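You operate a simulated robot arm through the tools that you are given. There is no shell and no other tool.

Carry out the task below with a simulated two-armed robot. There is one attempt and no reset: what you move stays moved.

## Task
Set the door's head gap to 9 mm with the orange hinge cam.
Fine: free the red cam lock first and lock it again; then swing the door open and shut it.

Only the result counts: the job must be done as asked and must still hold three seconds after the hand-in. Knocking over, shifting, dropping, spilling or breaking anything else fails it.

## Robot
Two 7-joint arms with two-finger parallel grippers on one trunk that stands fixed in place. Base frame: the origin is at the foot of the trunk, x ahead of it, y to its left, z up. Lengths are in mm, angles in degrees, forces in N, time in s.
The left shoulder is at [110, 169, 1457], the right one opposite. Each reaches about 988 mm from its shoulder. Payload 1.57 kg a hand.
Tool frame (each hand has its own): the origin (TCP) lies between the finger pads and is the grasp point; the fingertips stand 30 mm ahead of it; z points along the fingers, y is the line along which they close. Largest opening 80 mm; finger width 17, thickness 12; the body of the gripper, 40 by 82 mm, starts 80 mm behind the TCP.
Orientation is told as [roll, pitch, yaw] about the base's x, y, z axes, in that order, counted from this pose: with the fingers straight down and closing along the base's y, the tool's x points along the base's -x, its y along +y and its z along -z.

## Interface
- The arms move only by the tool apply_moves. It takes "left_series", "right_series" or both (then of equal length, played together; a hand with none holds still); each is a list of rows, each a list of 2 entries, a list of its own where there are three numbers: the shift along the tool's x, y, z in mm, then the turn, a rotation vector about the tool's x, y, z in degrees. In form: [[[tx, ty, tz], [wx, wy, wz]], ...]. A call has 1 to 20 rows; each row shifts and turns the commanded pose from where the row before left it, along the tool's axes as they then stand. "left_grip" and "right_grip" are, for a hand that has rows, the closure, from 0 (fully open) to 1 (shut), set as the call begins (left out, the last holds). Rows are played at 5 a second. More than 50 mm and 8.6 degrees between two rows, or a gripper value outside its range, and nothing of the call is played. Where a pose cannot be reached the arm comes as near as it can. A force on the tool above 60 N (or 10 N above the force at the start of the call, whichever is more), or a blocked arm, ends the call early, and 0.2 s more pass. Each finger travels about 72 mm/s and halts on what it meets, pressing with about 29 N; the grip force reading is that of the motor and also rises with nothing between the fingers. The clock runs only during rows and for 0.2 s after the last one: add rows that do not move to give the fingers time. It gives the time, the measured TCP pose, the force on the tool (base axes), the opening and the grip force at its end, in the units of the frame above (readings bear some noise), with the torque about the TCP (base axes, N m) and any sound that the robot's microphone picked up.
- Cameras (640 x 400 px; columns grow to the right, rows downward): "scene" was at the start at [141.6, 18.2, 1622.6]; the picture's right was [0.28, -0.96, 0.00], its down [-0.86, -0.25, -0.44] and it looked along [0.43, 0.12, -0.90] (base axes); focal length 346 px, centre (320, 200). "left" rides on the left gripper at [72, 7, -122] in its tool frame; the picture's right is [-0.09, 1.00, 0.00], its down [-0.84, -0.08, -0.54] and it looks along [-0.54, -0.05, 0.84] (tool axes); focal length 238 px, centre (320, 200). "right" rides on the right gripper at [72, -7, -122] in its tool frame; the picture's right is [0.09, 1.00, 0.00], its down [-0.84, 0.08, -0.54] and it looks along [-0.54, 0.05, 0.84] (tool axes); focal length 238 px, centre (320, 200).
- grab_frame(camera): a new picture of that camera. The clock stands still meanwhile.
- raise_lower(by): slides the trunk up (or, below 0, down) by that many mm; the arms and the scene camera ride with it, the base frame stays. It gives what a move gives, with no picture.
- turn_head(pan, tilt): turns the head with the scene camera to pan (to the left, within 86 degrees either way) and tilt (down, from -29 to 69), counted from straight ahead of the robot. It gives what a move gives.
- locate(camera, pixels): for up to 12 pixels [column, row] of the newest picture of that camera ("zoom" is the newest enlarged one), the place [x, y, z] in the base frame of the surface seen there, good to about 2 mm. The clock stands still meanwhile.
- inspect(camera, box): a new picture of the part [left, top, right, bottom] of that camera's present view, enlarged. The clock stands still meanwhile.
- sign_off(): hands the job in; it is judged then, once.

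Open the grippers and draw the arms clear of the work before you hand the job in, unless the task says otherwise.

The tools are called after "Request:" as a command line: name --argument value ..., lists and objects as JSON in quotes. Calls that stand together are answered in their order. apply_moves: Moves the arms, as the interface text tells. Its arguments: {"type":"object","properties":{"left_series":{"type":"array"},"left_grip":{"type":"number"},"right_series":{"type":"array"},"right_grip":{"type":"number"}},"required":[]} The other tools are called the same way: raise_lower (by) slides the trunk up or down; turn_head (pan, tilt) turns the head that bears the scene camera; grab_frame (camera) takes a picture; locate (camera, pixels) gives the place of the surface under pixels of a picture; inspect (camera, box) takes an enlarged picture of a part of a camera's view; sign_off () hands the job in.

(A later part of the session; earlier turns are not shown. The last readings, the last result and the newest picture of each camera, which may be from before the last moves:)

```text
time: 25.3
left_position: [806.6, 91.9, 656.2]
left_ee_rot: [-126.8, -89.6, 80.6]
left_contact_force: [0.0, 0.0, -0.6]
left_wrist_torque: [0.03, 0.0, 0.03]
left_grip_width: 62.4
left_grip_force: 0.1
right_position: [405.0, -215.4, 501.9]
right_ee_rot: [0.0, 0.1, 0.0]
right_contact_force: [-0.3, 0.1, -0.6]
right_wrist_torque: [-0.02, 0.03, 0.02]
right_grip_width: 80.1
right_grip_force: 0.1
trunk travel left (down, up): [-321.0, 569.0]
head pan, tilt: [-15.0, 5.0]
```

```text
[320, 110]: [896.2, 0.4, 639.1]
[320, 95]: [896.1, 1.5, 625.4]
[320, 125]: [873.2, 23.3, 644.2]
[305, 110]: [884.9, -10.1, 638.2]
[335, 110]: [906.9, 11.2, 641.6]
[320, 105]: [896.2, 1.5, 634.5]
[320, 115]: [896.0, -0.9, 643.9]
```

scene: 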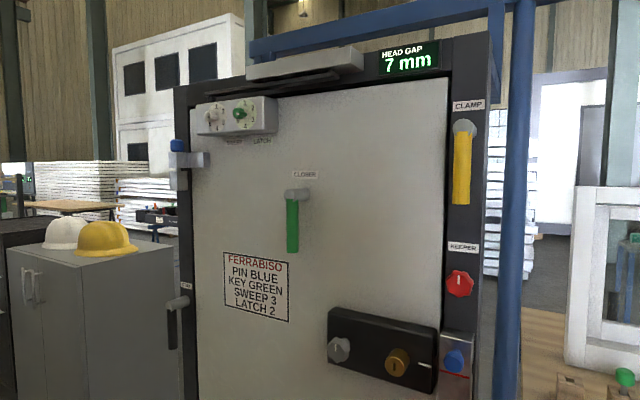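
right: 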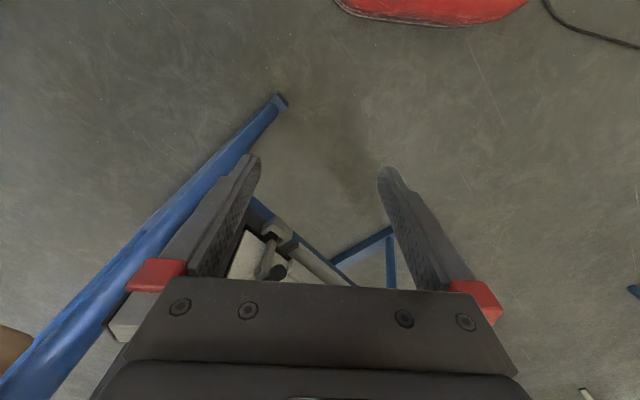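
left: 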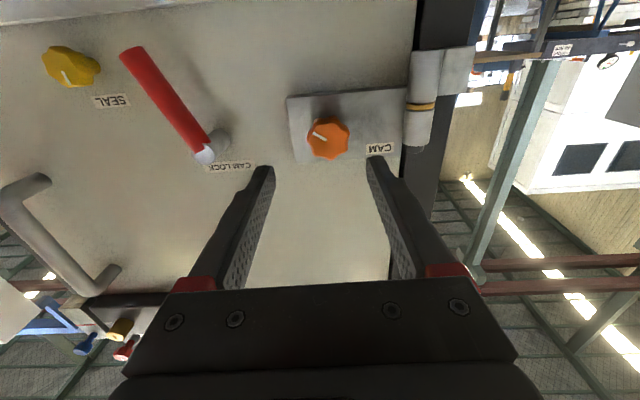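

Knob is at (329,138) in this view; I locate its face and edges.

Request:
locate --camera "left" --pixels '[[330, 139], [330, 123], [330, 155], [312, 139], [345, 139], [330, 130], [330, 150], [318, 139], [340, 139]]'

Request:
inspect --camera "left" --box '[280, 90, 408, 170]'

```text
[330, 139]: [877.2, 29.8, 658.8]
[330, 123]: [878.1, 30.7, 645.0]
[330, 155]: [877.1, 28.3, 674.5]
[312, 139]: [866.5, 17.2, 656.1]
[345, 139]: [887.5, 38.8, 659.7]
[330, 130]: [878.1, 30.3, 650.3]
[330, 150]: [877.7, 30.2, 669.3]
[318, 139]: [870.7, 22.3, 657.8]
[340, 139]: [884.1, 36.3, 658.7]
```

```text
5.00 times, centred on (344, 130) of left
```

zoom: 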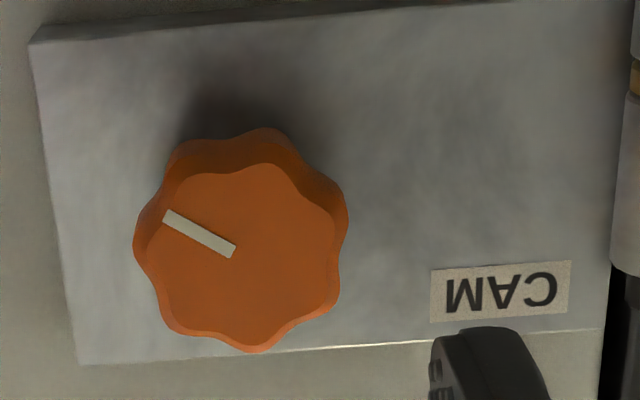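

Knob face centre ≈ t=640.8, z≈660.5, o≈52, diameter ≈38. I centre on it and advance to o≈55 with fingers open.

Request:
apply_moves --left_series '[[[-4.5, 5.5, 0], [0, 0, 0]], [[0, 0, 30], [0, 0, 0]], [[0, 0, 30], [0, 0, 0]], [[0, 0, 30], [0, 0, 0]]]'

Request:
grab_frame --camera "left"

```text
time: 26.3
left_position: [856.9, 44.6, 654.9]
left_ee_rot: [-134.8, -89.6, 88.8]
left_contact_force: [-0.3, -1.0, -0.1]
left_wrist_torque: [-0.02, 0.01, 0.02]
left_grip_width: 62.6
left_grip_force: 0.1
left hand out of reach, approached as far as the arm can: row 4
right_position: [405.3, -215.4, 502.8]
right_ee_rot: [-0.1, -0.1, -0.1]
right_contact_force: [-0.7, -0.7, -0.8]
right_wrist_torque: [0.01, 0.0, -0.02]
right_grip_width: 80.2
right_grip_force: 0.1
trunk travel left (down, up): [-321.0, 569.0]
head pan, tilt: [-15.0, 5.0]
```

```text
taken
```

left: 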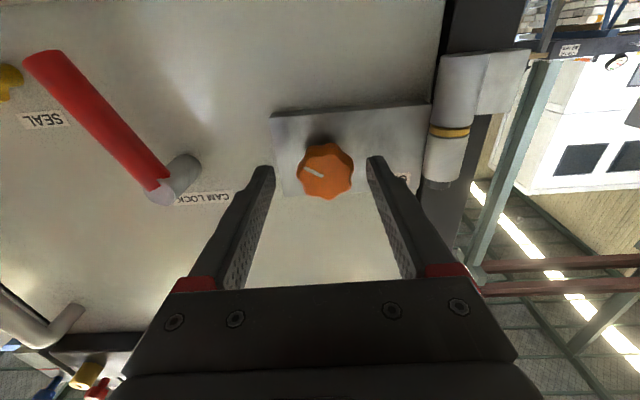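

Reach ran out at o≈77. I retract 70 mm, lower the trunk another 200 mm, then bring the hand back up.

Request:
apply_moves --left_series '[[[0, 0, -35], [0, 0, 0]], [[0, 0, -35], [0, 0, 0]], [[0, 0, -35], [0, 0, 0]]]'

Request:
raise_lower --by -200

Request:
turn_head --pan -15 --tilt 0

Request:
grab_frame --camera "scene"

```text
time: 27.1
left_position: [781.9, 117.2, 657.2]
left_ee_rot: [-127.8, -89.5, 81.6]
left_contact_force: [1.2, -0.2, -0.1]
left_wrist_torque: [0.04, -0.01, -0.04]
left_grip_width: 62.4
left_grip_force: 0.1
right_position: [405.0, -216.1, 501.4]
right_ee_rot: [0.1, 0.0, 0.1]
right_contact_force: [-1.1, 1.0, -1.4]
right_wrist_torque: [0.04, 0.02, 0.03]
right_grip_width: 79.9
right_grip_force: 0.2
trunk travel left (down, up): [-321.0, 569.0]
head pan, tilt: [-15.0, 5.0]
```

```text
time: 29.3
left_position: [782.1, 118.0, 455.9]
left_ee_rot: [-131.7, -89.6, 85.8]
left_contact_force: [0.4, 0.0, 0.5]
left_wrist_torque: [0.01, 0.01, 0.03]
left_grip_width: 62.2
left_grip_force: 0.1
right_position: [405.4, -216.3, 302.4]
right_ee_rot: [-0.1, 0.1, 0.0]
right_contact_force: [0.2, 0.0, 0.0]
right_wrist_torque: [0.0, 0.02, -0.04]
right_grip_width: 80.2
right_grip_force: 0.0
trunk travel left (down, up): [-121.0, 769.0]
head pan, tilt: [-15.0, 5.0]
```

```text
time: 30.0
left_position: [782.5, 118.5, 455.8]
left_ee_rot: [-133.0, -89.6, 86.9]
left_contact_force: [-0.2, 0.0, -0.1]
left_wrist_torque: [0.01, 0.01, -0.03]
left_grip_width: 62.6
left_grip_force: 0.1
right_position: [403.9, -216.3, 302.1]
right_ee_rot: [0.0, 0.1, 0.1]
right_contact_force: [-0.7, 0.6, 0.3]
right_wrist_torque: [-0.02, 0.03, 0.0]
right_grip_width: 80.1
right_grip_force: 0.2
trunk travel left (down, up): [-121.0, 769.0]
head pan, tilt: [-15.0, 0.0]
```

```text
taken
```

scene: 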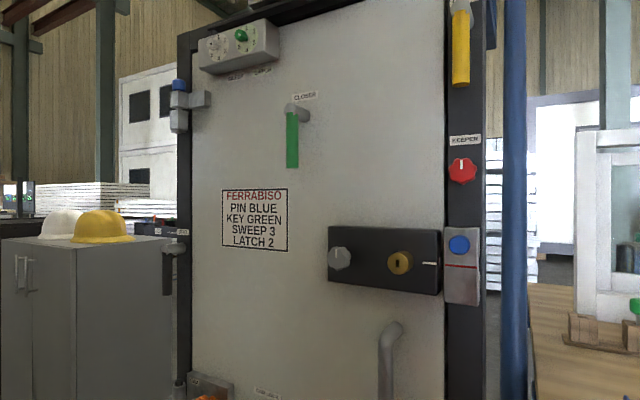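

Now I raise the left hand 204 mm at the 180 mm standoff and then move in to o≈90 first.

Request:
apply_moves --left_series '[[[-41, 0.8, 0], [0, 0, 0]], [[-41, 0.8, 0], [0, 0, 0]], [[-41, 0.7, 0], [0, 0, 0]], [[-41, 0.7, 0], [0, 0, 0]], [[-40.5, 0.7, 0], [0, 0, 0]], [[0, 0, 30], [0, 0, 0]], [[0, 0, 30], [0, 0, 0]], [[0, 0, 30], [0, 0, 0]]]'

Request:
inspect --camera "left" --box '[220, 100, 412, 220]'

```text
time: 31.8
left_position: [847.3, 58.1, 663.8]
left_ee_rot: [-132.4, -89.6, 86.3]
left_contact_force: [0.0, 0.0, 0.5]
left_wrist_torque: [0.0, 0.02, -0.03]
left_grip_width: 62.4
left_grip_force: 0.1
right_position: [404.7, -215.1, 302.0]
right_ee_rot: [0.0, 0.0, 0.0]
right_contact_force: [-0.1, -0.2, -0.1]
right_wrist_torque: [-0.01, -0.02, -0.03]
right_grip_width: 80.1
right_grip_force: 0.1
trunk travel left (down, up): [-121.0, 769.0]
head pan, tilt: [-15.0, 0.0]
```

```text
3.33 times, centred on (316, 160) of left
```

zoom: 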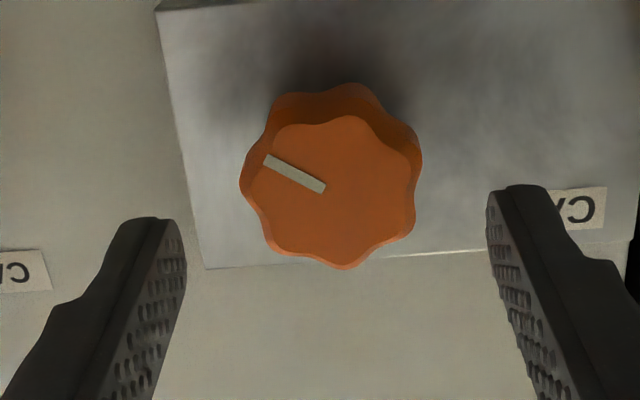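

Fingers straddle the knob. I verify the knob face centre at zoom (333,193) before advancing.

Request:
locate --camera "zoom" --pixels '[[333, 193], [333, 130], [333, 255], [260, 193], [405, 193], [150, 235], [520, 205]]'

```text
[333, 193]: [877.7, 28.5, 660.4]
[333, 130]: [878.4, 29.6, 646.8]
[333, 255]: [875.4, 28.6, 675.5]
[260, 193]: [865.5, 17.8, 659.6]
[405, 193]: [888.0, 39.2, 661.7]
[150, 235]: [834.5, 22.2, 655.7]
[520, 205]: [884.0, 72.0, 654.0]
```

Centre confirmed at t=640.8, z=660.5. I shift 3 mm down, advance 38 mm, and then close on the knob.

Request:
apply_moves --left_series '[[[3, 0.5, 10], [0, 0, 0]], [[0, 0, 14], [0, 0, 0]], [[0, 0, 14], [0, 0, 0]]]'

Request:
apply_moves --left_series '[[[0, 0, 0], [0, 0, 0]], [[0, 0, 0], [0, 0, 0]], [[0, 0, 0], [0, 0, 0]]]' --left_grip 1

Request:
inspect --camera "left" --box '[220, 120, 412, 240]'

Request:
turn_head --pan -15 --tilt -20

Request:
grab_frame --camera "scene"

```text
time: 32.6
left_position: [874.1, 31.8, 657.7]
left_ee_rot: [-129.3, -89.6, 83.4]
left_contact_force: [-0.2, 0.0, -0.7]
left_wrist_torque: [-0.05, 0.01, -0.01]
left_grip_width: 62.6
left_grip_force: 0.0
right_position: [404.6, -215.8, 302.8]
right_ee_rot: [0.0, 0.1, 0.0]
right_contact_force: [-0.2, 0.3, 0.7]
right_wrist_torque: [0.02, 0.01, 0.03]
right_grip_width: 79.9
right_grip_force: 0.1
trunk travel left (down, up): [-121.0, 769.0]
head pan, tilt: [-15.0, 0.0]
```

```text
time: 33.4
left_position: [874.2, 31.9, 659.1]
left_ee_rot: [-131.3, -89.6, 85.4]
left_contact_force: [4.9, 2.3, 1.5]
left_wrist_torque: [0.0, 0.25, 0.43]
left_grip_width: 39.8
left_grip_force: 45.4
right_position: [404.1, -215.9, 302.5]
right_ee_rot: [0.0, 0.1, 0.0]
right_contact_force: [0.7, 0.3, 0.2]
right_wrist_torque: [0.03, 0.01, 0.01]
right_grip_width: 79.8
right_grip_force: 0.0
trunk travel left (down, up): [-121.0, 769.0]
head pan, tilt: [-15.0, 0.0]
```

```text
3.33 times, centred on (316, 180) of left
```

zoom: 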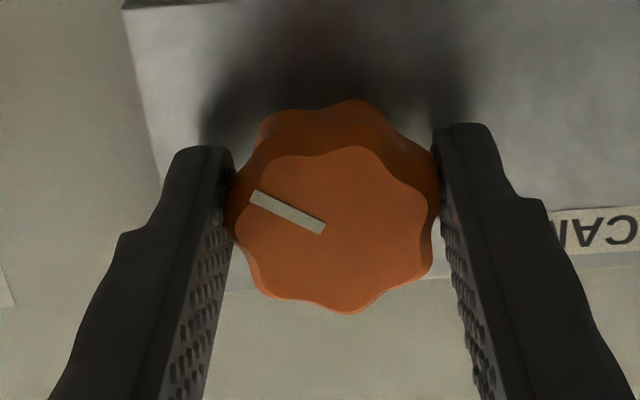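

```text
time: 34.2
left_position: [874.8, 30.7, 658.4]
left_ee_rot: [-131.7, -89.7, 85.7]
left_contact_force: [7.9, 4.1, 3.1]
left_wrist_torque: [0.04, 0.26, 0.68]
left_grip_width: 39.7
left_grip_force: 44.5
right_position: [405.9, -216.4, 301.8]
right_ee_rot: [0.0, 0.1, 0.1]
right_contact_force: [0.0, -0.5, -0.1]
right_wrist_torque: [0.0, -0.03, 0.01]
right_grip_width: 80.0
right_grip_force: 0.1
trunk travel left (down, up): [-121.0, 769.0]
head pan, tilt: [-15.0, -20.0]
```

```text
taken
```

scene: 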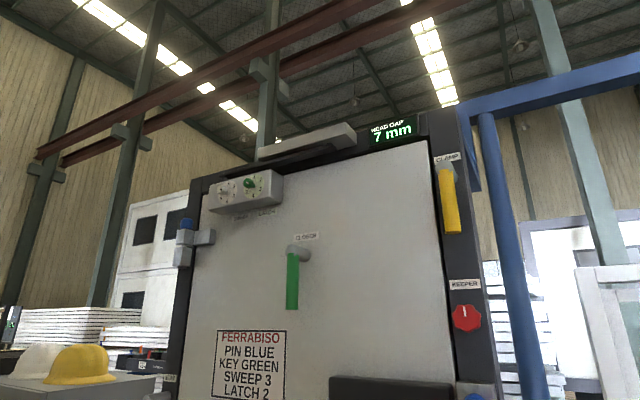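

Knob gripped (39.8 mm); display 7 mm at (392,132). I turn the knob 16° about tool z (clockwise seen from the robot) and check force and display.

Request:
apply_moves --left_series '[[[0, 0, 0], [0, 0, 4]], [[0, 0, 0], [0, 0, 4]], [[0, 0, 0], [0, 0, 4]], [[0, 0, 0], [0, 0, 4]]]'

Request:
inspect --camera "scene" --box '[340, 100, 468, 180]'

Request:
inspect --camera "left" --box '[220, 120, 412, 240]'

```text
time: 35.2
left_position: [873.9, 32.0, 658.6]
left_ee_rot: [91.5, -74.3, -137.3]
left_contact_force: [10.2, 6.5, 8.3]
left_wrist_torque: [0.18, 0.7, 0.86]
left_grip_width: 39.8
left_grip_force: 45.0
right_position: [405.4, -214.3, 302.7]
right_ee_rot: [0.0, 0.1, 0.0]
right_contact_force: [1.1, 0.2, 0.7]
right_wrist_torque: [0.0, 0.07, 0.03]
right_grip_width: 79.9
right_grip_force: 0.0
trunk travel left (down, up): [-121.0, 769.0]
head pan, tilt: [-15.0, -20.0]
```

```text
5.00 times, centred on (404, 140) of scene
```

zoom: 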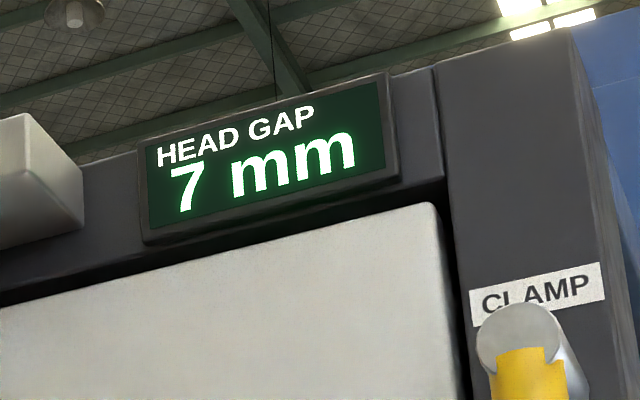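

```text
3.33 times, centred on (316, 180) of left
```

zoom: 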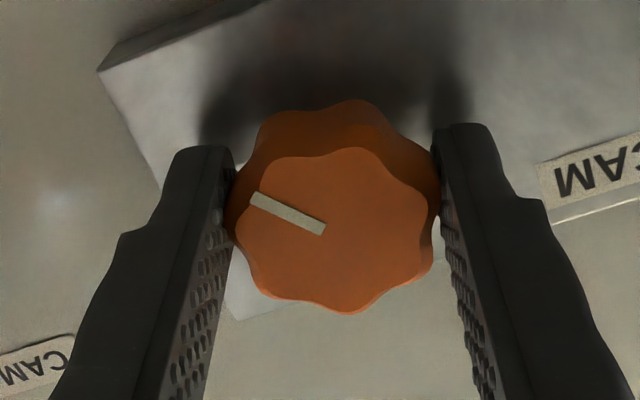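

The knob turned 16° with the hand, and the display still shows 7. I turn on in the same direction by another 20°.

Request:
apply_moves --left_series '[[[0, 0, 0], [0, 0, 5]], [[0, 0, 0], [0, 0, 5]], [[0, 0, 0], [0, 0, 5]], [[0, 0, 0], [0, 0, 5]]]'

Request:
inspect --camera "scene" --box '[340, 100, 468, 180]'

Request:
inspect --camera "left" --box '[220, 120, 412, 240]'

```text
time: 36.2
left_position: [875.5, 32.2, 660.7]
left_ee_rot: [90.8, -54.2, -136.5]
left_contact_force: [16.6, 6.0, 17.4]
left_wrist_torque: [0.05, 0.65, 0.72]
left_grip_width: 40.0
left_grip_force: 44.3
right_position: [405.1, -214.0, 302.6]
right_ee_rot: [0.0, 0.0, 0.0]
right_contact_force: [-0.6, -0.1, -0.4]
right_wrist_torque: [-0.01, 0.0, -0.02]
right_grip_width: 79.8
right_grip_force: 0.1
trunk travel left (down, up): [-121.0, 769.0]
head pan, tilt: [-15.0, -20.0]
```

```text
5.00 times, centred on (404, 140) of scene
```

zoom: 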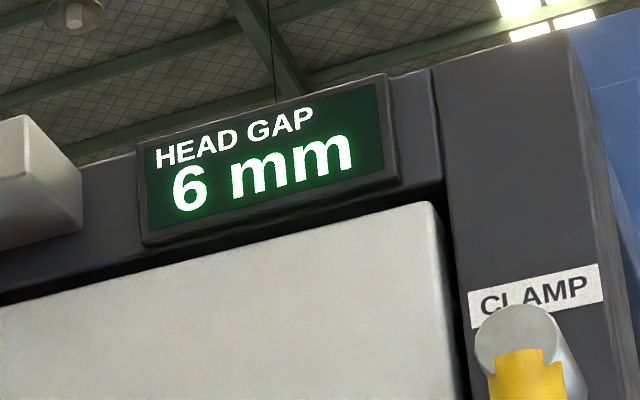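

```text
3.33 times, centred on (316, 180) of left
```

zoom: 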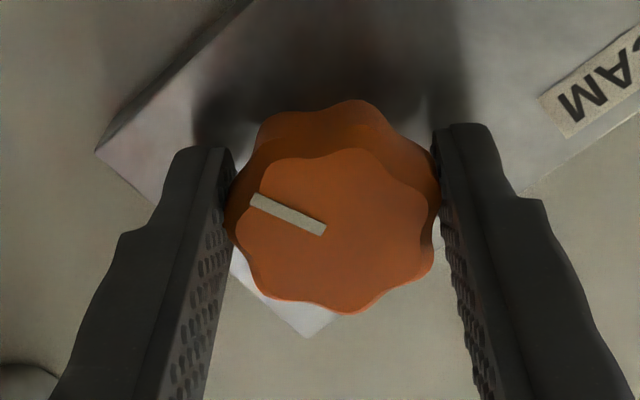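

Clockwise lowers the gap (now 6), so I turn the other way: back 36° and then 20° further.

Request:
apply_moves --left_series '[[[0, 0, 0], [0, 0, -6]], [[0, 0, 0], [0, 0, -6]], [[0, 0, 0], [0, 0, -6]], [[0, 0, 0], [0, 0, -6]], [[0, 0, 0], [0, 0, -6]], [[0, 0, 0], [0, 0, -6]]]'

Request:
inspect --camera "scene" --box '[340, 100, 468, 180]'

Request:
apply_moves --left_series '[[[0, 0, 0], [0, 0, -5]], [[0, 0, 0], [0, 0, -5]], [[0, 0, 0], [0, 0, -5]], [[0, 0, 0], [0, 0, -5]]]'

Request:
inspect --camera "scene" --box '[340, 100, 468, 180]'

Request:
inspect --camera "left" --box '[220, 120, 412, 240]'

```text
time: 37.6
left_position: [873.4, 32.0, 658.7]
left_ee_rot: [-128.7, -89.6, 82.6]
left_contact_force: [5.9, 9.5, 10.1]
left_wrist_torque: [-0.85, -0.89, 0.99]
left_grip_width: 39.9
left_grip_force: 44.9
right_position: [404.4, -214.4, 302.2]
right_ee_rot: [-0.1, 0.0, 0.1]
right_contact_force: [-0.6, 0.9, -0.2]
right_wrist_torque: [-0.06, 0.0, -0.02]
right_grip_width: 80.1
right_grip_force: 0.0
trunk travel left (down, up): [-121.0, 769.0]
head pan, tilt: [-15.0, -20.0]
```

```text
5.00 times, centred on (404, 140) of scene
```

zoom: 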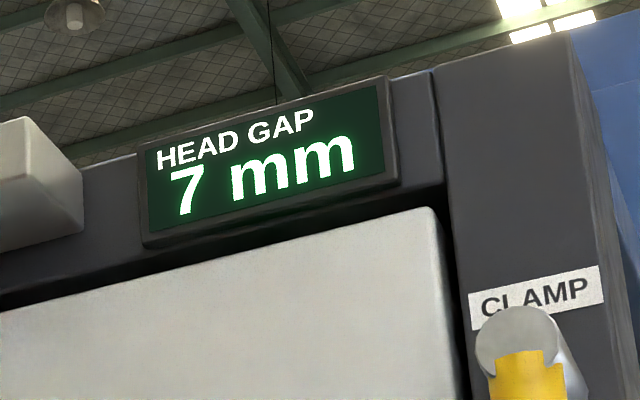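

```text
time: 38.6
left_position: [873.9, 30.5, 657.8]
left_ee_rot: [-90.7, -69.6, 44.7]
left_contact_force: [-2.3, 9.1, 1.7]
left_wrist_torque: [-0.52, -0.57, 1.36]
left_grip_width: 39.7
left_grip_force: 45.0
right_position: [404.3, -214.3, 303.6]
right_ee_rot: [0.0, 0.0, 0.0]
right_contact_force: [-0.4, 1.3, -0.2]
right_wrist_torque: [-0.05, -0.04, 0.01]
right_grip_width: 80.0
right_grip_force: 0.0
trunk travel left (down, up): [-121.0, 769.0]
head pan, tilt: [-15.0, -20.0]
```

```text
5.00 times, centred on (404, 140) of scene
```

zoom: 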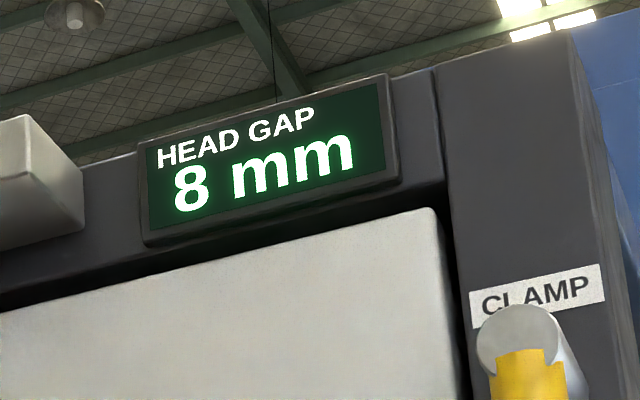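

```text
3.33 times, centred on (316, 180) of left
```

zoom: 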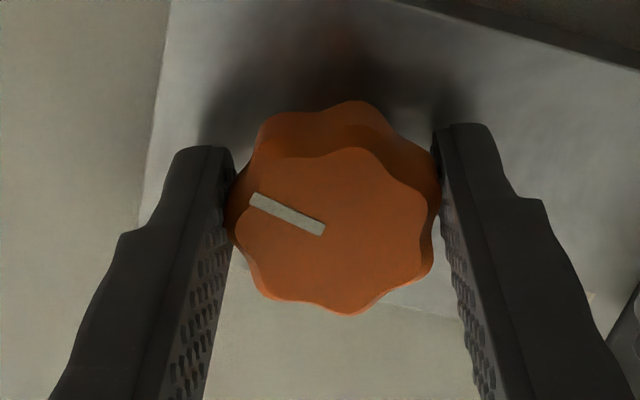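

At −20° it reads 8. I step on in small turns to find the 8→9 and 9→10 changes.

Request:
apply_moves --left_series '[[[0, 0, 0], [0, 0, -4]], [[0, 0, 0], [0, 0, -4]], [[0, 0, 0], [0, 0, 0]]]'

Request:
inspect --camera "scene" --box '[340, 100, 468, 180]'

Request:
apply_moves --left_series '[[[0, 0, 0], [0, 0, -4]], [[0, 0, 0], [0, 0, -4]], [[0, 0, 0], [0, 0, 0]]]'

Request:
inspect --camera "scene" --box '[340, 100, 468, 180]'

Request:
apply_moves --left_series '[[[0, 0, 0], [0, 0, -4]], [[0, 0, 0], [0, 0, -4]], [[0, 0, 0], [0, 0, 0]]]'

Request:
inspect --camera "scene" --box '[340, 100, 468, 180]'

Request:
inspect --camera "left" --box '[220, 120, 412, 240]'

```text
time: 39.4
left_position: [874.2, 30.4, 658.5]
left_ee_rot: [-90.5, -61.6, 44.5]
left_contact_force: [-16.0, 9.2, -3.2]
left_wrist_torque: [-0.2, 0.1, 1.28]
left_grip_width: 40.0
left_grip_force: 44.8
right_position: [405.7, -215.3, 302.5]
right_ee_rot: [0.0, -0.1, 0.0]
right_contact_force: [0.5, -0.3, -0.1]
right_wrist_torque: [-0.04, -0.03, -0.03]
right_grip_width: 80.2
right_grip_force: 0.0
trunk travel left (down, up): [-121.0, 769.0]
head pan, tilt: [-15.0, -20.0]
```

```text
5.00 times, centred on (404, 140) of scene
```

zoom: 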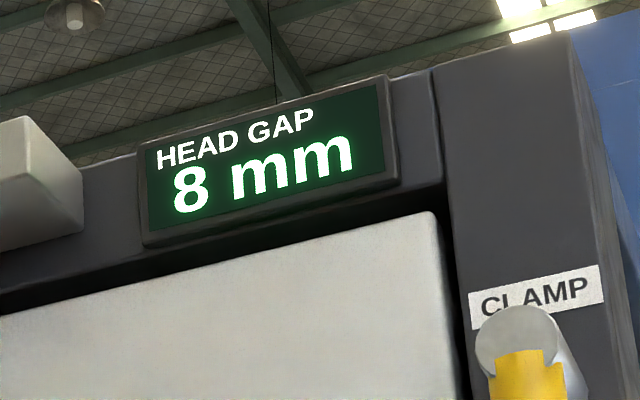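

```text
time: 40.2
left_position: [874.3, 30.9, 656.9]
left_ee_rot: [-90.4, -53.6, 44.2]
left_contact_force: [-31.3, 12.0, -10.8]
left_wrist_torque: [0.34, 0.5, 0.49]
left_grip_width: 39.8
left_grip_force: 45.0
right_position: [404.1, -215.1, 302.9]
right_ee_rot: [-0.1, 0.0, 0.0]
right_contact_force: [-0.9, -0.6, -0.6]
right_wrist_torque: [0.04, 0.02, 0.0]
right_grip_width: 79.9
right_grip_force: 0.1
trunk travel left (down, up): [-121.0, 769.0]
head pan, tilt: [-15.0, -20.0]
```

```text
5.00 times, centred on (404, 140) of scene
```

zoom: 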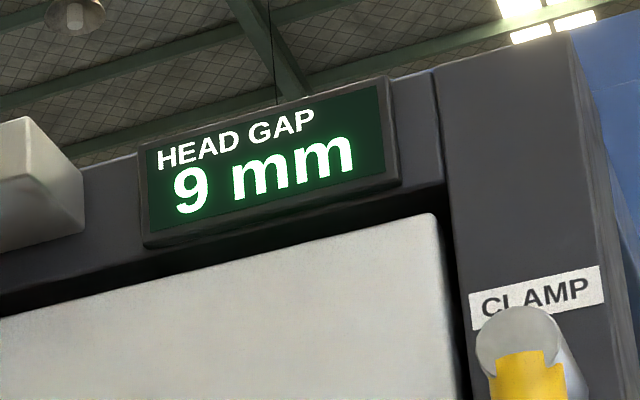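

```text
time: 41.0
left_position: [873.8, 30.3, 656.9]
left_ee_rot: [-90.4, -45.6, 44.3]
left_contact_force: [-32.6, 7.6, -14.8]
left_wrist_torque: [0.35, 0.46, 0.43]
left_grip_width: 40.0
left_grip_force: 45.4
right_position: [404.8, -215.1, 302.8]
right_ee_rot: [-0.1, 0.0, 0.0]
right_contact_force: [0.1, -1.0, -0.3]
right_wrist_torque: [0.01, -0.03, 0.0]
right_grip_width: 79.9
right_grip_force: 0.0
trunk travel left (down, up): [-121.0, 769.0]
head pan, tilt: [-15.0, -20.0]
```

```text
5.00 times, centred on (404, 140) of scene
```

zoom: 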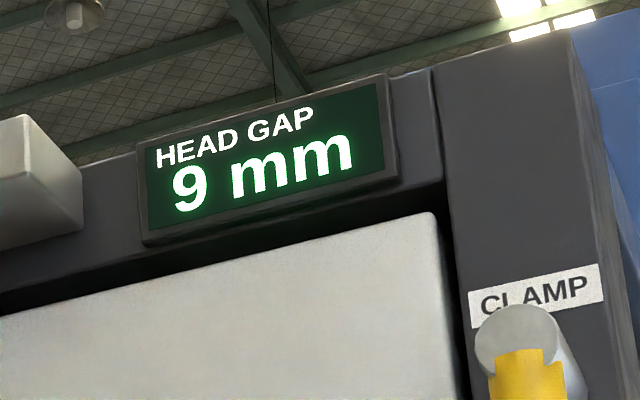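

```text
3.33 times, centred on (316, 180) of left
```

zoom: 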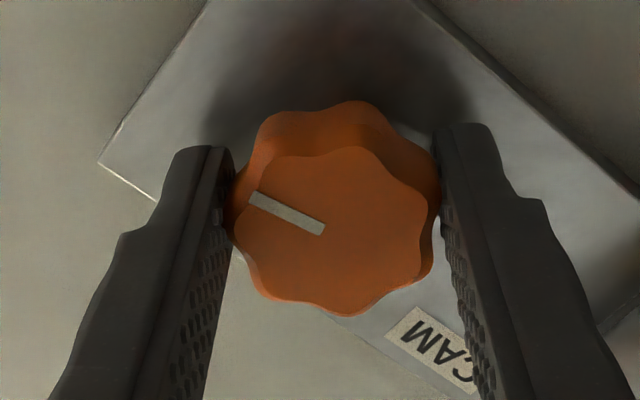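

Reads 9 between −36° and −44°; a side force of ~35 N has built up as the door moved. I relieve it by a small shift and turn on in 4° steps to find the 9→10 change.

Request:
apply_moves --left_series '[[[2.1, 0, -1.5], [0, 0, 0]], [[0, 0, 0], [0, 0, -4]], [[0, 0, 0], [0, 0, 0]]]'

Request:
inspect --camera "scene" --box '[340, 100, 468, 180]'

Request:
apply_moves --left_series '[[[0, 0, 0], [0, 0, -4]], [[0, 0, 0], [0, 0, 0]]]'

Request:
inspect --camera "scene" --box '[340, 100, 468, 180]'

```text
time: 41.8
left_position: [873.2, 31.3, 657.4]
left_ee_rot: [-90.4, -41.6, 44.4]
left_contact_force: [26.1, -6.5, 0.9]
left_wrist_torque: [0.61, 0.9, -0.22]
left_grip_width: 39.8
left_grip_force: 44.5
right_position: [404.0, -215.6, 301.9]
right_ee_rot: [0.1, 0.2, 0.1]
right_contact_force: [0.9, 0.6, 0.3]
right_wrist_torque: [0.02, 0.0, 0.01]
right_grip_width: 79.8
right_grip_force: 0.1
trunk travel left (down, up): [-121.0, 769.0]
head pan, tilt: [-15.0, -20.0]
```

```text
5.00 times, centred on (404, 140) of scene
```

zoom: 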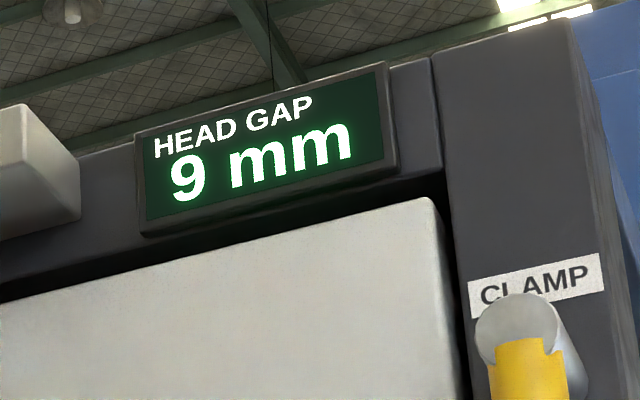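

```text
time: 42.4
left_position: [873.2, 30.4, 657.2]
left_ee_rot: [-90.3, -37.7, 44.3]
left_contact_force: [25.0, -5.9, 5.0]
left_wrist_torque: [0.25, 0.54, 0.0]
left_grip_width: 39.8
left_grip_force: 45.1
right_position: [405.6, -215.0, 301.7]
right_ee_rot: [0.0, 0.1, 0.1]
right_contact_force: [0.1, -1.0, -0.2]
right_wrist_torque: [0.01, 0.0, -0.02]
right_grip_width: 79.9
right_grip_force: 0.1
trunk travel left (down, up): [-121.0, 769.0]
head pan, tilt: [-15.0, -20.0]
```

```text
5.00 times, centred on (404, 140) of scene
```

zoom: 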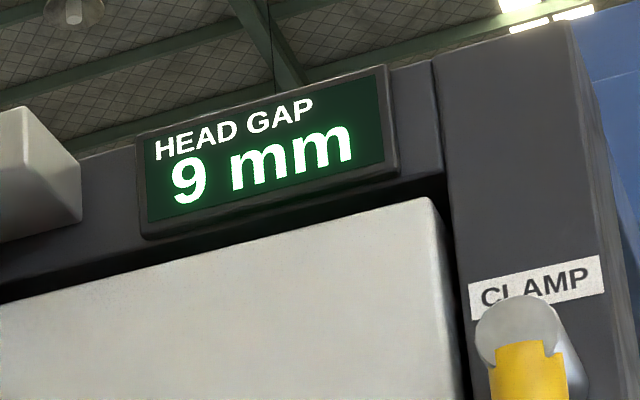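

Still 9 at −52°. I ease the pull with a 0.7 mm inward shift and continue in 4° steps.

Request:
apply_moves --left_series '[[[0, 0, 0.7], [0, 0, -4]], [[0, 0, 0], [0, 0, 0]]]'

Request:
inspect --camera "scene" --box '[340, 100, 468, 180]'

Request:
apply_moves --left_series '[[[0, 0, 0], [0, 0, -4]], [[0, 0, 0], [0, 0, 0]]]'

Request:
inspect --camera "scene" --box '[340, 100, 468, 180]'

Request:
inspect --camera "left" --box '[220, 120, 412, 240]'

```text
time: 43.0
left_position: [872.0, 30.3, 656.8]
left_ee_rot: [-90.2, -33.5, 44.2]
left_contact_force: [13.3, -1.4, 3.7]
left_wrist_torque: [0.15, 0.37, 0.6]
left_grip_width: 39.8
left_grip_force: 45.0
right_position: [404.9, -215.5, 302.4]
right_ee_rot: [0.0, 0.1, 0.0]
right_contact_force: [0.7, 0.8, -0.9]
right_wrist_torque: [0.01, 0.01, -0.01]
right_grip_width: 80.1
right_grip_force: 0.0
trunk travel left (down, up): [-121.0, 769.0]
head pan, tilt: [-15.0, -20.0]
```

```text
5.00 times, centred on (404, 140) of scene
```

zoom: 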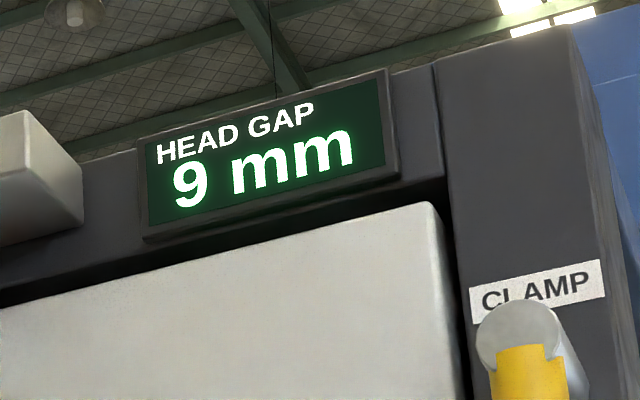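

```text
time: 43.6
left_position: [873.9, 31.0, 657.0]
left_ee_rot: [-90.3, -29.5, 44.2]
left_contact_force: [13.7, 1.1, 6.3]
left_wrist_torque: [0.18, 0.38, 0.95]
left_grip_width: 39.8
left_grip_force: 45.0
right_position: [404.8, -215.8, 301.6]
right_ee_rot: [-0.1, 0.1, 0.1]
right_contact_force: [-0.9, -0.5, -0.4]
right_wrist_torque: [-0.02, 0.01, 0.0]
right_grip_width: 80.1
right_grip_force: 0.1
trunk travel left (down, up): [-121.0, 769.0]
head pan, tilt: [-15.0, -20.0]
```

```text
5.00 times, centred on (404, 140) of scene
```

zoom: 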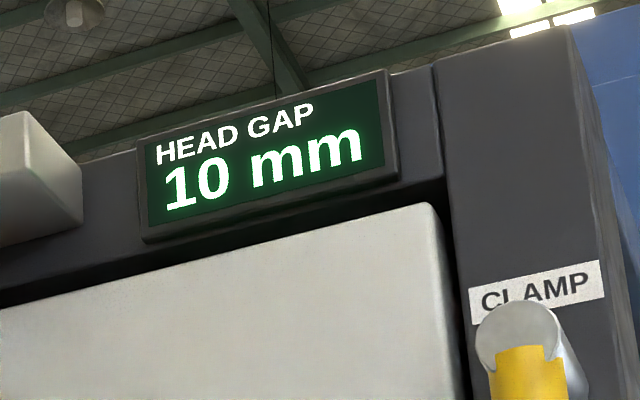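

```text
3.33 times, centred on (316, 180) of left
```

zoom: 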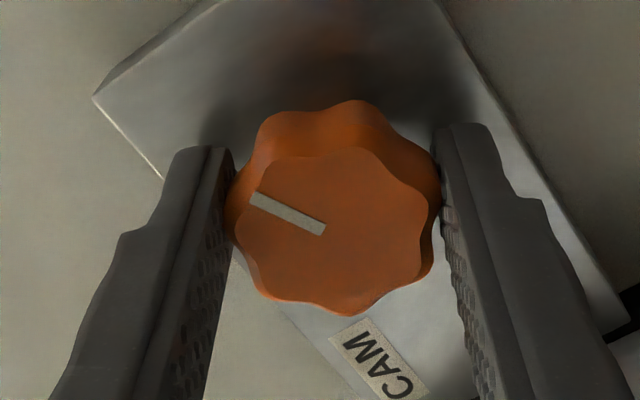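

10 appears between −56° and −60°; 9 began between −28° and −36°. I turn back in small steps to pin the boundaries from the other side.

Request:
apply_moves --left_series '[[[0, 0, 0], [0, 0, 2]], [[0, 0, 0], [0, 0, 0]]]'

Request:
inspect --camera "scene" --box '[340, 100, 468, 180]'

Request:
apply_moves --left_series '[[[0, 0, 0], [0, 0, 2]], [[0, 0, 0], [0, 0, 0]]]'

Request:
inspect --camera "scene" --box '[340, 100, 468, 180]'

Request:
apply_moves --left_series '[[[0, 0, 0], [0, 0, 6]], [[0, 0, 0], [0, 0, 6]], [[0, 0, 0], [0, 0, 6]], [[0, 0, 0], [0, 0, 2]], [[0, 0, 0], [0, 0, 0]]]'

Request:
inspect --camera "scene" --box '[340, 100, 468, 180]'

Request:
apply_moves --left_series '[[[0, 0, 0], [0, 0, 2]], [[0, 0, 0], [0, 0, 0]]]'

Request:
inspect --camera "scene" --box '[340, 100, 468, 180]'

```text
time: 44.2
left_position: [872.9, 31.0, 656.6]
left_ee_rot: [-90.4, -31.7, 44.2]
left_contact_force: [12.4, 2.9, 6.1]
left_wrist_torque: [-0.02, 0.28, 0.8]
left_grip_width: 39.7
left_grip_force: 45.8
right_position: [404.7, -215.1, 301.8]
right_ee_rot: [0.0, 0.0, 0.0]
right_contact_force: [0.5, 0.6, 0.4]
right_wrist_torque: [-0.01, 0.03, 0.0]
right_grip_width: 80.0
right_grip_force: 0.1
trunk travel left (down, up): [-121.0, 769.0]
head pan, tilt: [-15.0, -20.0]
```

```text
5.00 times, centred on (404, 140) of scene
```

zoom: 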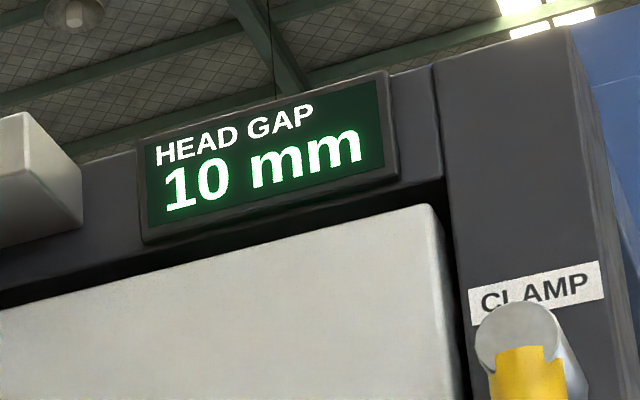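

```text
time: 44.8
left_position: [872.8, 31.8, 657.1]
left_ee_rot: [-90.3, -33.7, 44.2]
left_contact_force: [15.7, 1.8, 4.6]
left_wrist_torque: [-0.22, 0.02, 1.07]
left_grip_width: 39.7
left_grip_force: 44.5
right_position: [405.1, -215.7, 302.5]
right_ee_rot: [0.1, 0.1, 0.0]
right_contact_force: [0.3, 1.2, 0.0]
right_wrist_torque: [-0.04, 0.0, 0.01]
right_grip_width: 80.0
right_grip_force: 0.1
trunk travel left (down, up): [-121.0, 769.0]
head pan, tilt: [-15.0, -20.0]
```

```text
5.00 times, centred on (404, 140) of scene
```

zoom: 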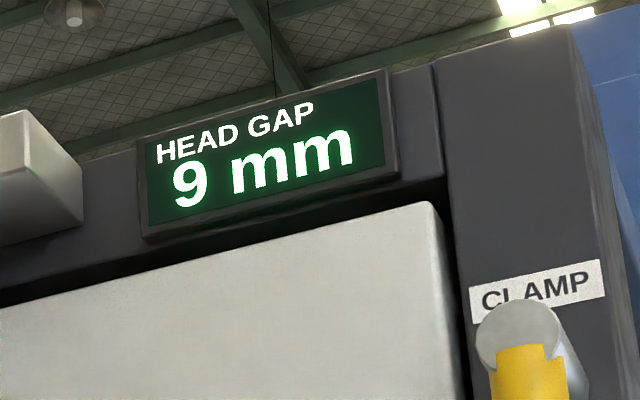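

```text
time: 46.0
left_position: [875.2, 30.6, 657.1]
left_ee_rot: [-90.6, -53.8, 44.5]
left_contact_force: [21.7, 1.4, 9.6]
left_wrist_torque: [0.17, 0.34, 0.4]
left_grip_width: 40.0
left_grip_force: 45.0
right_position: [404.9, -215.3, 301.9]
right_ee_rot: [0.0, 0.1, 0.1]
right_contact_force: [-0.7, -0.8, 0.3]
right_wrist_torque: [0.02, -0.02, 0.0]
right_grip_width: 79.9
right_grip_force: 0.1
trunk travel left (down, up): [-121.0, 769.0]
head pan, tilt: [-15.0, -20.0]
```

```text
5.00 times, centred on (404, 140) of scene
```

zoom: 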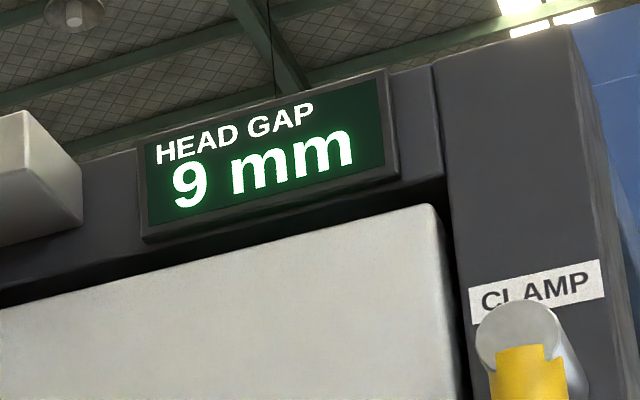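

```text
time: 46.6
left_position: [874.4, 32.1, 656.8]
left_ee_rot: [-90.6, -55.7, 44.5]
left_contact_force: [17.4, 3.3, 9.9]
left_wrist_torque: [0.07, 0.37, 0.52]
left_grip_width: 40.0
left_grip_force: 44.5
right_position: [404.5, -215.5, 302.3]
right_ee_rot: [0.0, -0.1, 0.0]
right_contact_force: [0.3, -0.2, -0.1]
right_wrist_torque: [-0.01, -0.01, 0.01]
right_grip_width: 80.0
right_grip_force: 0.1
trunk travel left (down, up): [-121.0, 769.0]
head pan, tilt: [-15.0, -20.0]
```

```text
5.00 times, centred on (404, 140) of scene
```

zoom: 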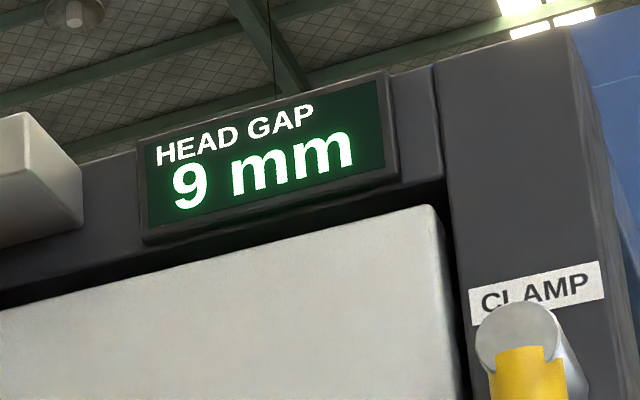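

Boundary 10/9 is at pitch reading ≈ −32.7. I continue in 2° steps to find the 9/8 boundary.

Request:
apply_moves --left_series '[[[0, 0, 0], [0, 0, 2]], [[0, 0, 0], [0, 0, 0]]]'

Request:
inspect --camera "scene" --box '[340, 100, 468, 180]'

Request:
apply_moves --left_series '[[[0, 0, 0], [0, 0, 2]], [[0, 0, 0], [0, 0, 0]]]'

Request:
inspect --camera "scene" --box '[340, 100, 468, 180]'

Request:
apply_moves --left_series '[[[0, 0, 0], [0, 0, 2]], [[0, 0, 0], [0, 0, 0]]]'

Request:
inspect --camera "scene" --box '[340, 100, 468, 180]'

```text
time: 47.2
left_position: [872.7, 30.4, 656.7]
left_ee_rot: [-90.6, -57.7, 44.7]
left_contact_force: [31.4, 0.7, 15.2]
left_wrist_torque: [0.11, 0.5, 0.24]
left_grip_width: 39.7
left_grip_force: 45.0
right_position: [404.9, -214.7, 301.7]
right_ee_rot: [0.0, 0.0, 0.0]
right_contact_force: [0.0, 0.1, -0.3]
right_wrist_torque: [-0.01, -0.03, 0.02]
right_grip_width: 80.0
right_grip_force: 0.0
trunk travel left (down, up): [-121.0, 769.0]
head pan, tilt: [-15.0, -20.0]
```

```text
5.00 times, centred on (404, 140) of scene
```

zoom: 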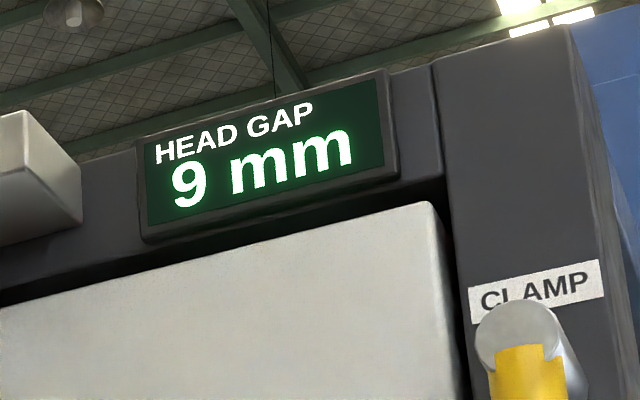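

```text
time: 47.8
left_position: [873.5, 30.7, 656.8]
left_ee_rot: [-90.6, -59.7, 44.7]
left_contact_force: [30.9, 1.1, 18.4]
left_wrist_torque: [0.04, 0.42, 0.33]
left_grip_width: 39.7
left_grip_force: 44.3
right_position: [405.9, -215.3, 302.1]
right_ee_rot: [0.1, 0.1, 0.0]
right_contact_force: [-0.6, -0.1, 0.3]
right_wrist_torque: [0.02, 0.0, 0.03]
right_grip_width: 79.9
right_grip_force: 0.1
trunk travel left (down, up): [-121.0, 769.0]
head pan, tilt: [-15.0, -20.0]
```

```text
5.00 times, centred on (404, 140) of scene
```

zoom: 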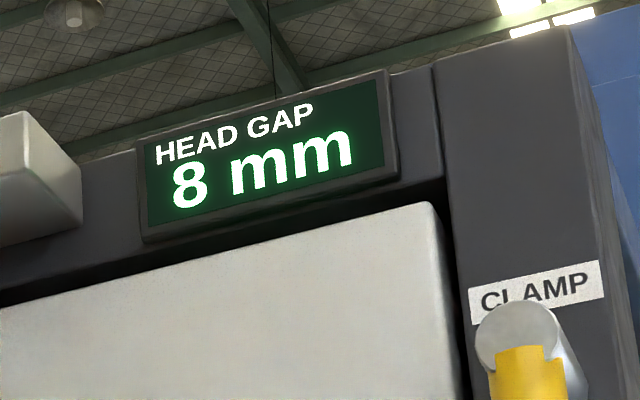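

```text
time: 48.4
left_position: [873.1, 30.7, 656.4]
left_ee_rot: [-90.7, -61.7, 44.7]
left_contact_force: [32.1, 2.3, 17.5]
left_wrist_torque: [-0.16, 0.24, 0.42]
left_grip_width: 40.0
left_grip_force: 45.1
right_position: [405.5, -215.5, 302.1]
right_ee_rot: [0.0, 0.1, 0.0]
right_contact_force: [-0.2, -0.4, 0.1]
right_wrist_torque: [0.0, -0.02, 0.0]
right_grip_width: 80.1
right_grip_force: 0.1
trunk travel left (down, up): [-121.0, 769.0]
head pan, tilt: [-15.0, -20.0]
```

```text
5.00 times, centred on (404, 140) of scene
```

zoom: 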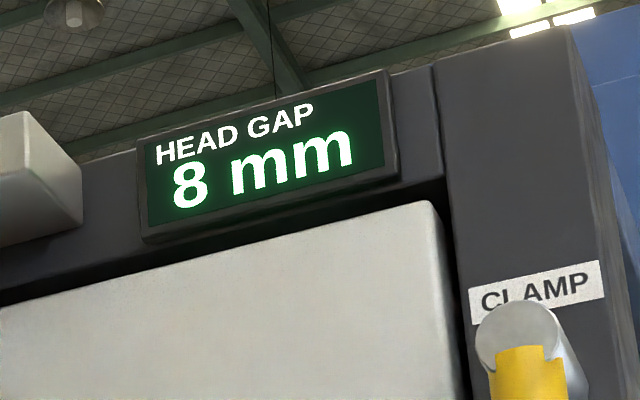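

Nine spans pitch readings −58.7 to −32.7, so the middle is ≈ −45.7. I turn −16° to get there, relieve the side load slightly, and check the display.

Request:
apply_moves --left_series '[[[0, 0, 0], [0, 0, -5]], [[0, 0, 0], [0, 0, -5]], [[0, 0, 0], [0, 0, -6]], [[0, 0, 0], [0, 0, 0]], [[0, 0, 0], [0, 0, 0]]]'

Request:
inspect --camera "scene" --box '[340, 100, 468, 180]'

Request:
inspect --camera "left" --box '[220, 120, 412, 240]'

```text
time: 49.6
left_position: [872.7, 29.9, 655.7]
left_ee_rot: [-90.3, -45.6, 44.1]
left_contact_force: [-3.1, 5.7, 2.3]
left_wrist_torque: [-0.15, -0.03, 1.71]
left_grip_width: 39.8
left_grip_force: 44.9
right_position: [404.4, -215.0, 302.2]
right_ee_rot: [0.0, 0.0, 0.0]
right_contact_force: [0.5, 0.8, 0.2]
right_wrist_torque: [-0.04, -0.01, -0.03]
right_grip_width: 79.9
right_grip_force: 0.0
trunk travel left (down, up): [-121.0, 769.0]
head pan, tilt: [-15.0, -20.0]
```

```text
5.00 times, centred on (404, 140) of scene
```

zoom: 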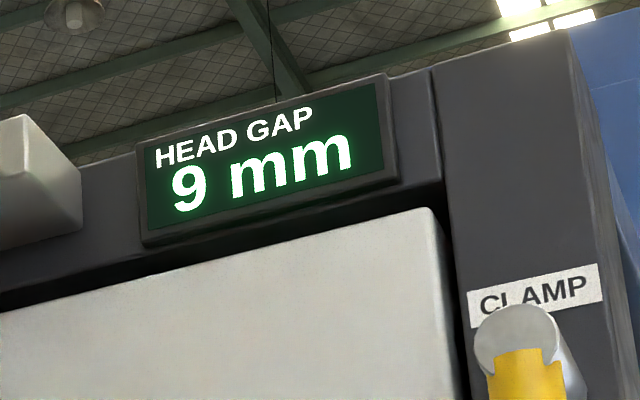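

```text
3.33 times, centred on (316, 180) of left
```

zoom: 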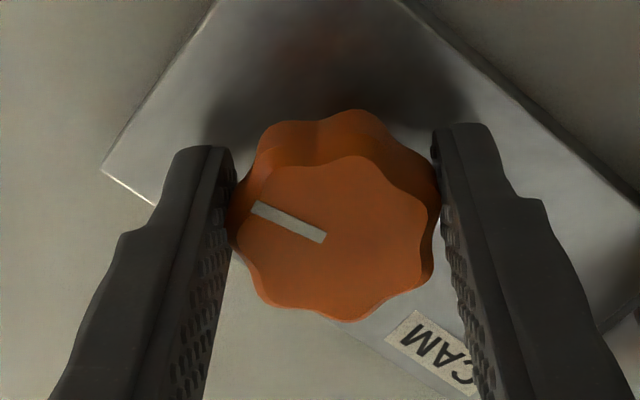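

Forces are small and the display shows 9. I open the fingers to release the knob and check that it holds.

Request:
apply_moves --left_series '[[[0, 0, 0], [0, 0, 0]], [[0, 0, 0], [0, 0, 0]], [[0, 0, 0], [0, 0, 0]]]' --left_grip 0.22

Request:
apply_moves --left_series '[[[0, 0, -25], [0, 0, 0]], [[0, 0, -30], [0, 0, 0]], [[0, 0, -30], [0, 0, 0]], [[0, 0, -30], [0, 0, 0]]]'

Request:
inspect --camera "scene" --box '[340, 100, 468, 180]'

Request:
grab_frame --camera "left"

```text
time: 50.4
left_position: [873.0, 30.3, 655.9]
left_ee_rot: [-90.3, -45.7, 44.3]
left_contact_force: [0.6, -0.3, 0.1]
left_wrist_torque: [0.0, -0.01, 0.02]
left_grip_width: 62.2
left_grip_force: 0.0
right_position: [403.7, -215.3, 301.6]
right_ee_rot: [0.0, 0.0, 0.0]
right_contact_force: [-0.3, -0.6, -0.2]
right_wrist_torque: [0.0, 0.01, 0.04]
right_grip_width: 80.0
right_grip_force: 0.2
trunk travel left (down, up): [-121.0, 769.0]
head pan, tilt: [-15.0, -20.0]
```

```text
time: 51.4
left_position: [793.8, 112.4, 658.2]
left_ee_rot: [-90.4, -45.7, 44.2]
left_contact_force: [-1.4, -0.7, -1.0]
left_wrist_torque: [-0.03, -0.02, -0.01]
left_grip_width: 62.4
left_grip_force: 0.0
right_position: [404.2, -215.7, 302.9]
right_ee_rot: [0.1, 0.0, 0.0]
right_contact_force: [0.7, -0.2, 0.2]
right_wrist_torque: [-0.02, -0.01, 0.05]
right_grip_width: 80.1
right_grip_force: 0.1
trunk travel left (down, up): [-121.0, 769.0]
head pan, tilt: [-15.0, -20.0]
```

```text
5.00 times, centred on (404, 140) of scene
```

zoom: 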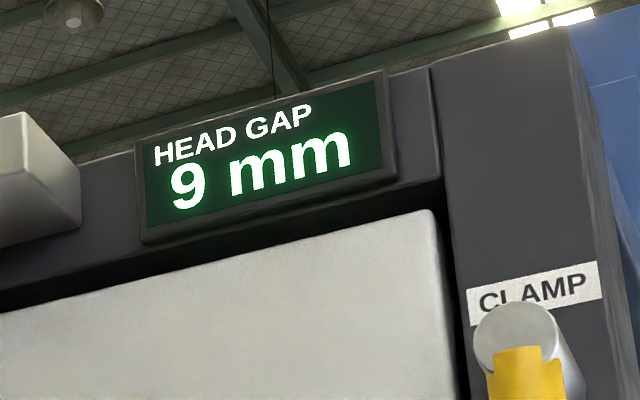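

```text
taken
```

left: 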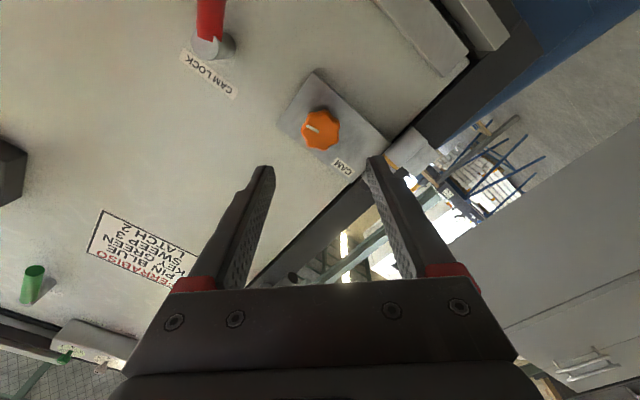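

Gap holds at 9 after release. Now I roll the hand back 44°, close the fingers, and move beside the lever on its hinge side (t≈535, z≈593).

Request:
apply_moves --left_series '[[[0, 0, 0], [0, 0, 7.4]], [[0, 0, 0], [0, 0, 7.4]], [[0, 0, 0], [0, 0, 7.4]], [[0, 0, 0], [0, 0, 7.4]], [[0, 0, 0], [0, 0, 7.4]], [[0, 0, 0], [0, 0, 7.1]], [[16, -26, 0], [0, 0, 0]], [[16, -26, 0], [0, 0, 0]], [[16, -27, 0], [0, 0, 0]], [[17, -27, 0], [0, 0, 0]]]' --left_grip 1

Request:
grab_frame --camera "left"

```text
time: 53.6
left_position: [716.6, 38.9, 592.4]
left_ee_rot: [-138.7, -89.7, 92.7]
left_contact_force: [0.3, 0.1, -0.1]
left_wrist_torque: [0.0, -0.02, -0.01]
left_grip_width: 0.0
left_grip_force: 20.9
right_position: [404.0, -215.9, 303.0]
right_ee_rot: [-0.1, 0.0, 0.1]
right_contact_force: [0.6, 0.2, -0.6]
right_wrist_torque: [-0.02, 0.01, -0.01]
right_grip_width: 80.0
right_grip_force: 0.0
trunk travel left (down, up): [-121.0, 769.0]
head pan, tilt: [-15.0, -20.0]
```

```text
taken
```

left: 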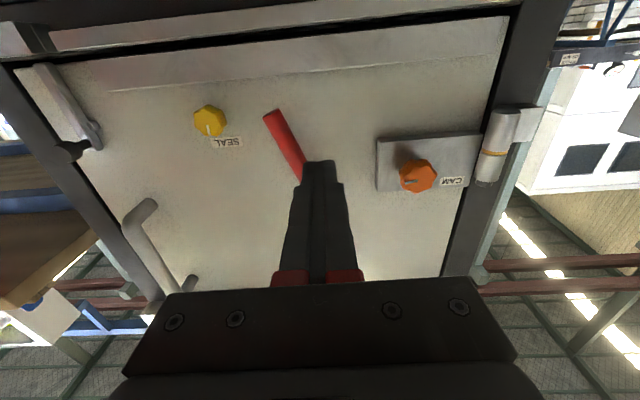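

I check the lever's present position before entering.

Request:
locate --camera "left" --pixels '[[270, 115], [283, 140], [297, 168], [418, 175]]'

```text
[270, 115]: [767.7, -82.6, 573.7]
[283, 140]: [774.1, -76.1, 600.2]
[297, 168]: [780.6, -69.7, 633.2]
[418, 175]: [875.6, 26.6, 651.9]
```

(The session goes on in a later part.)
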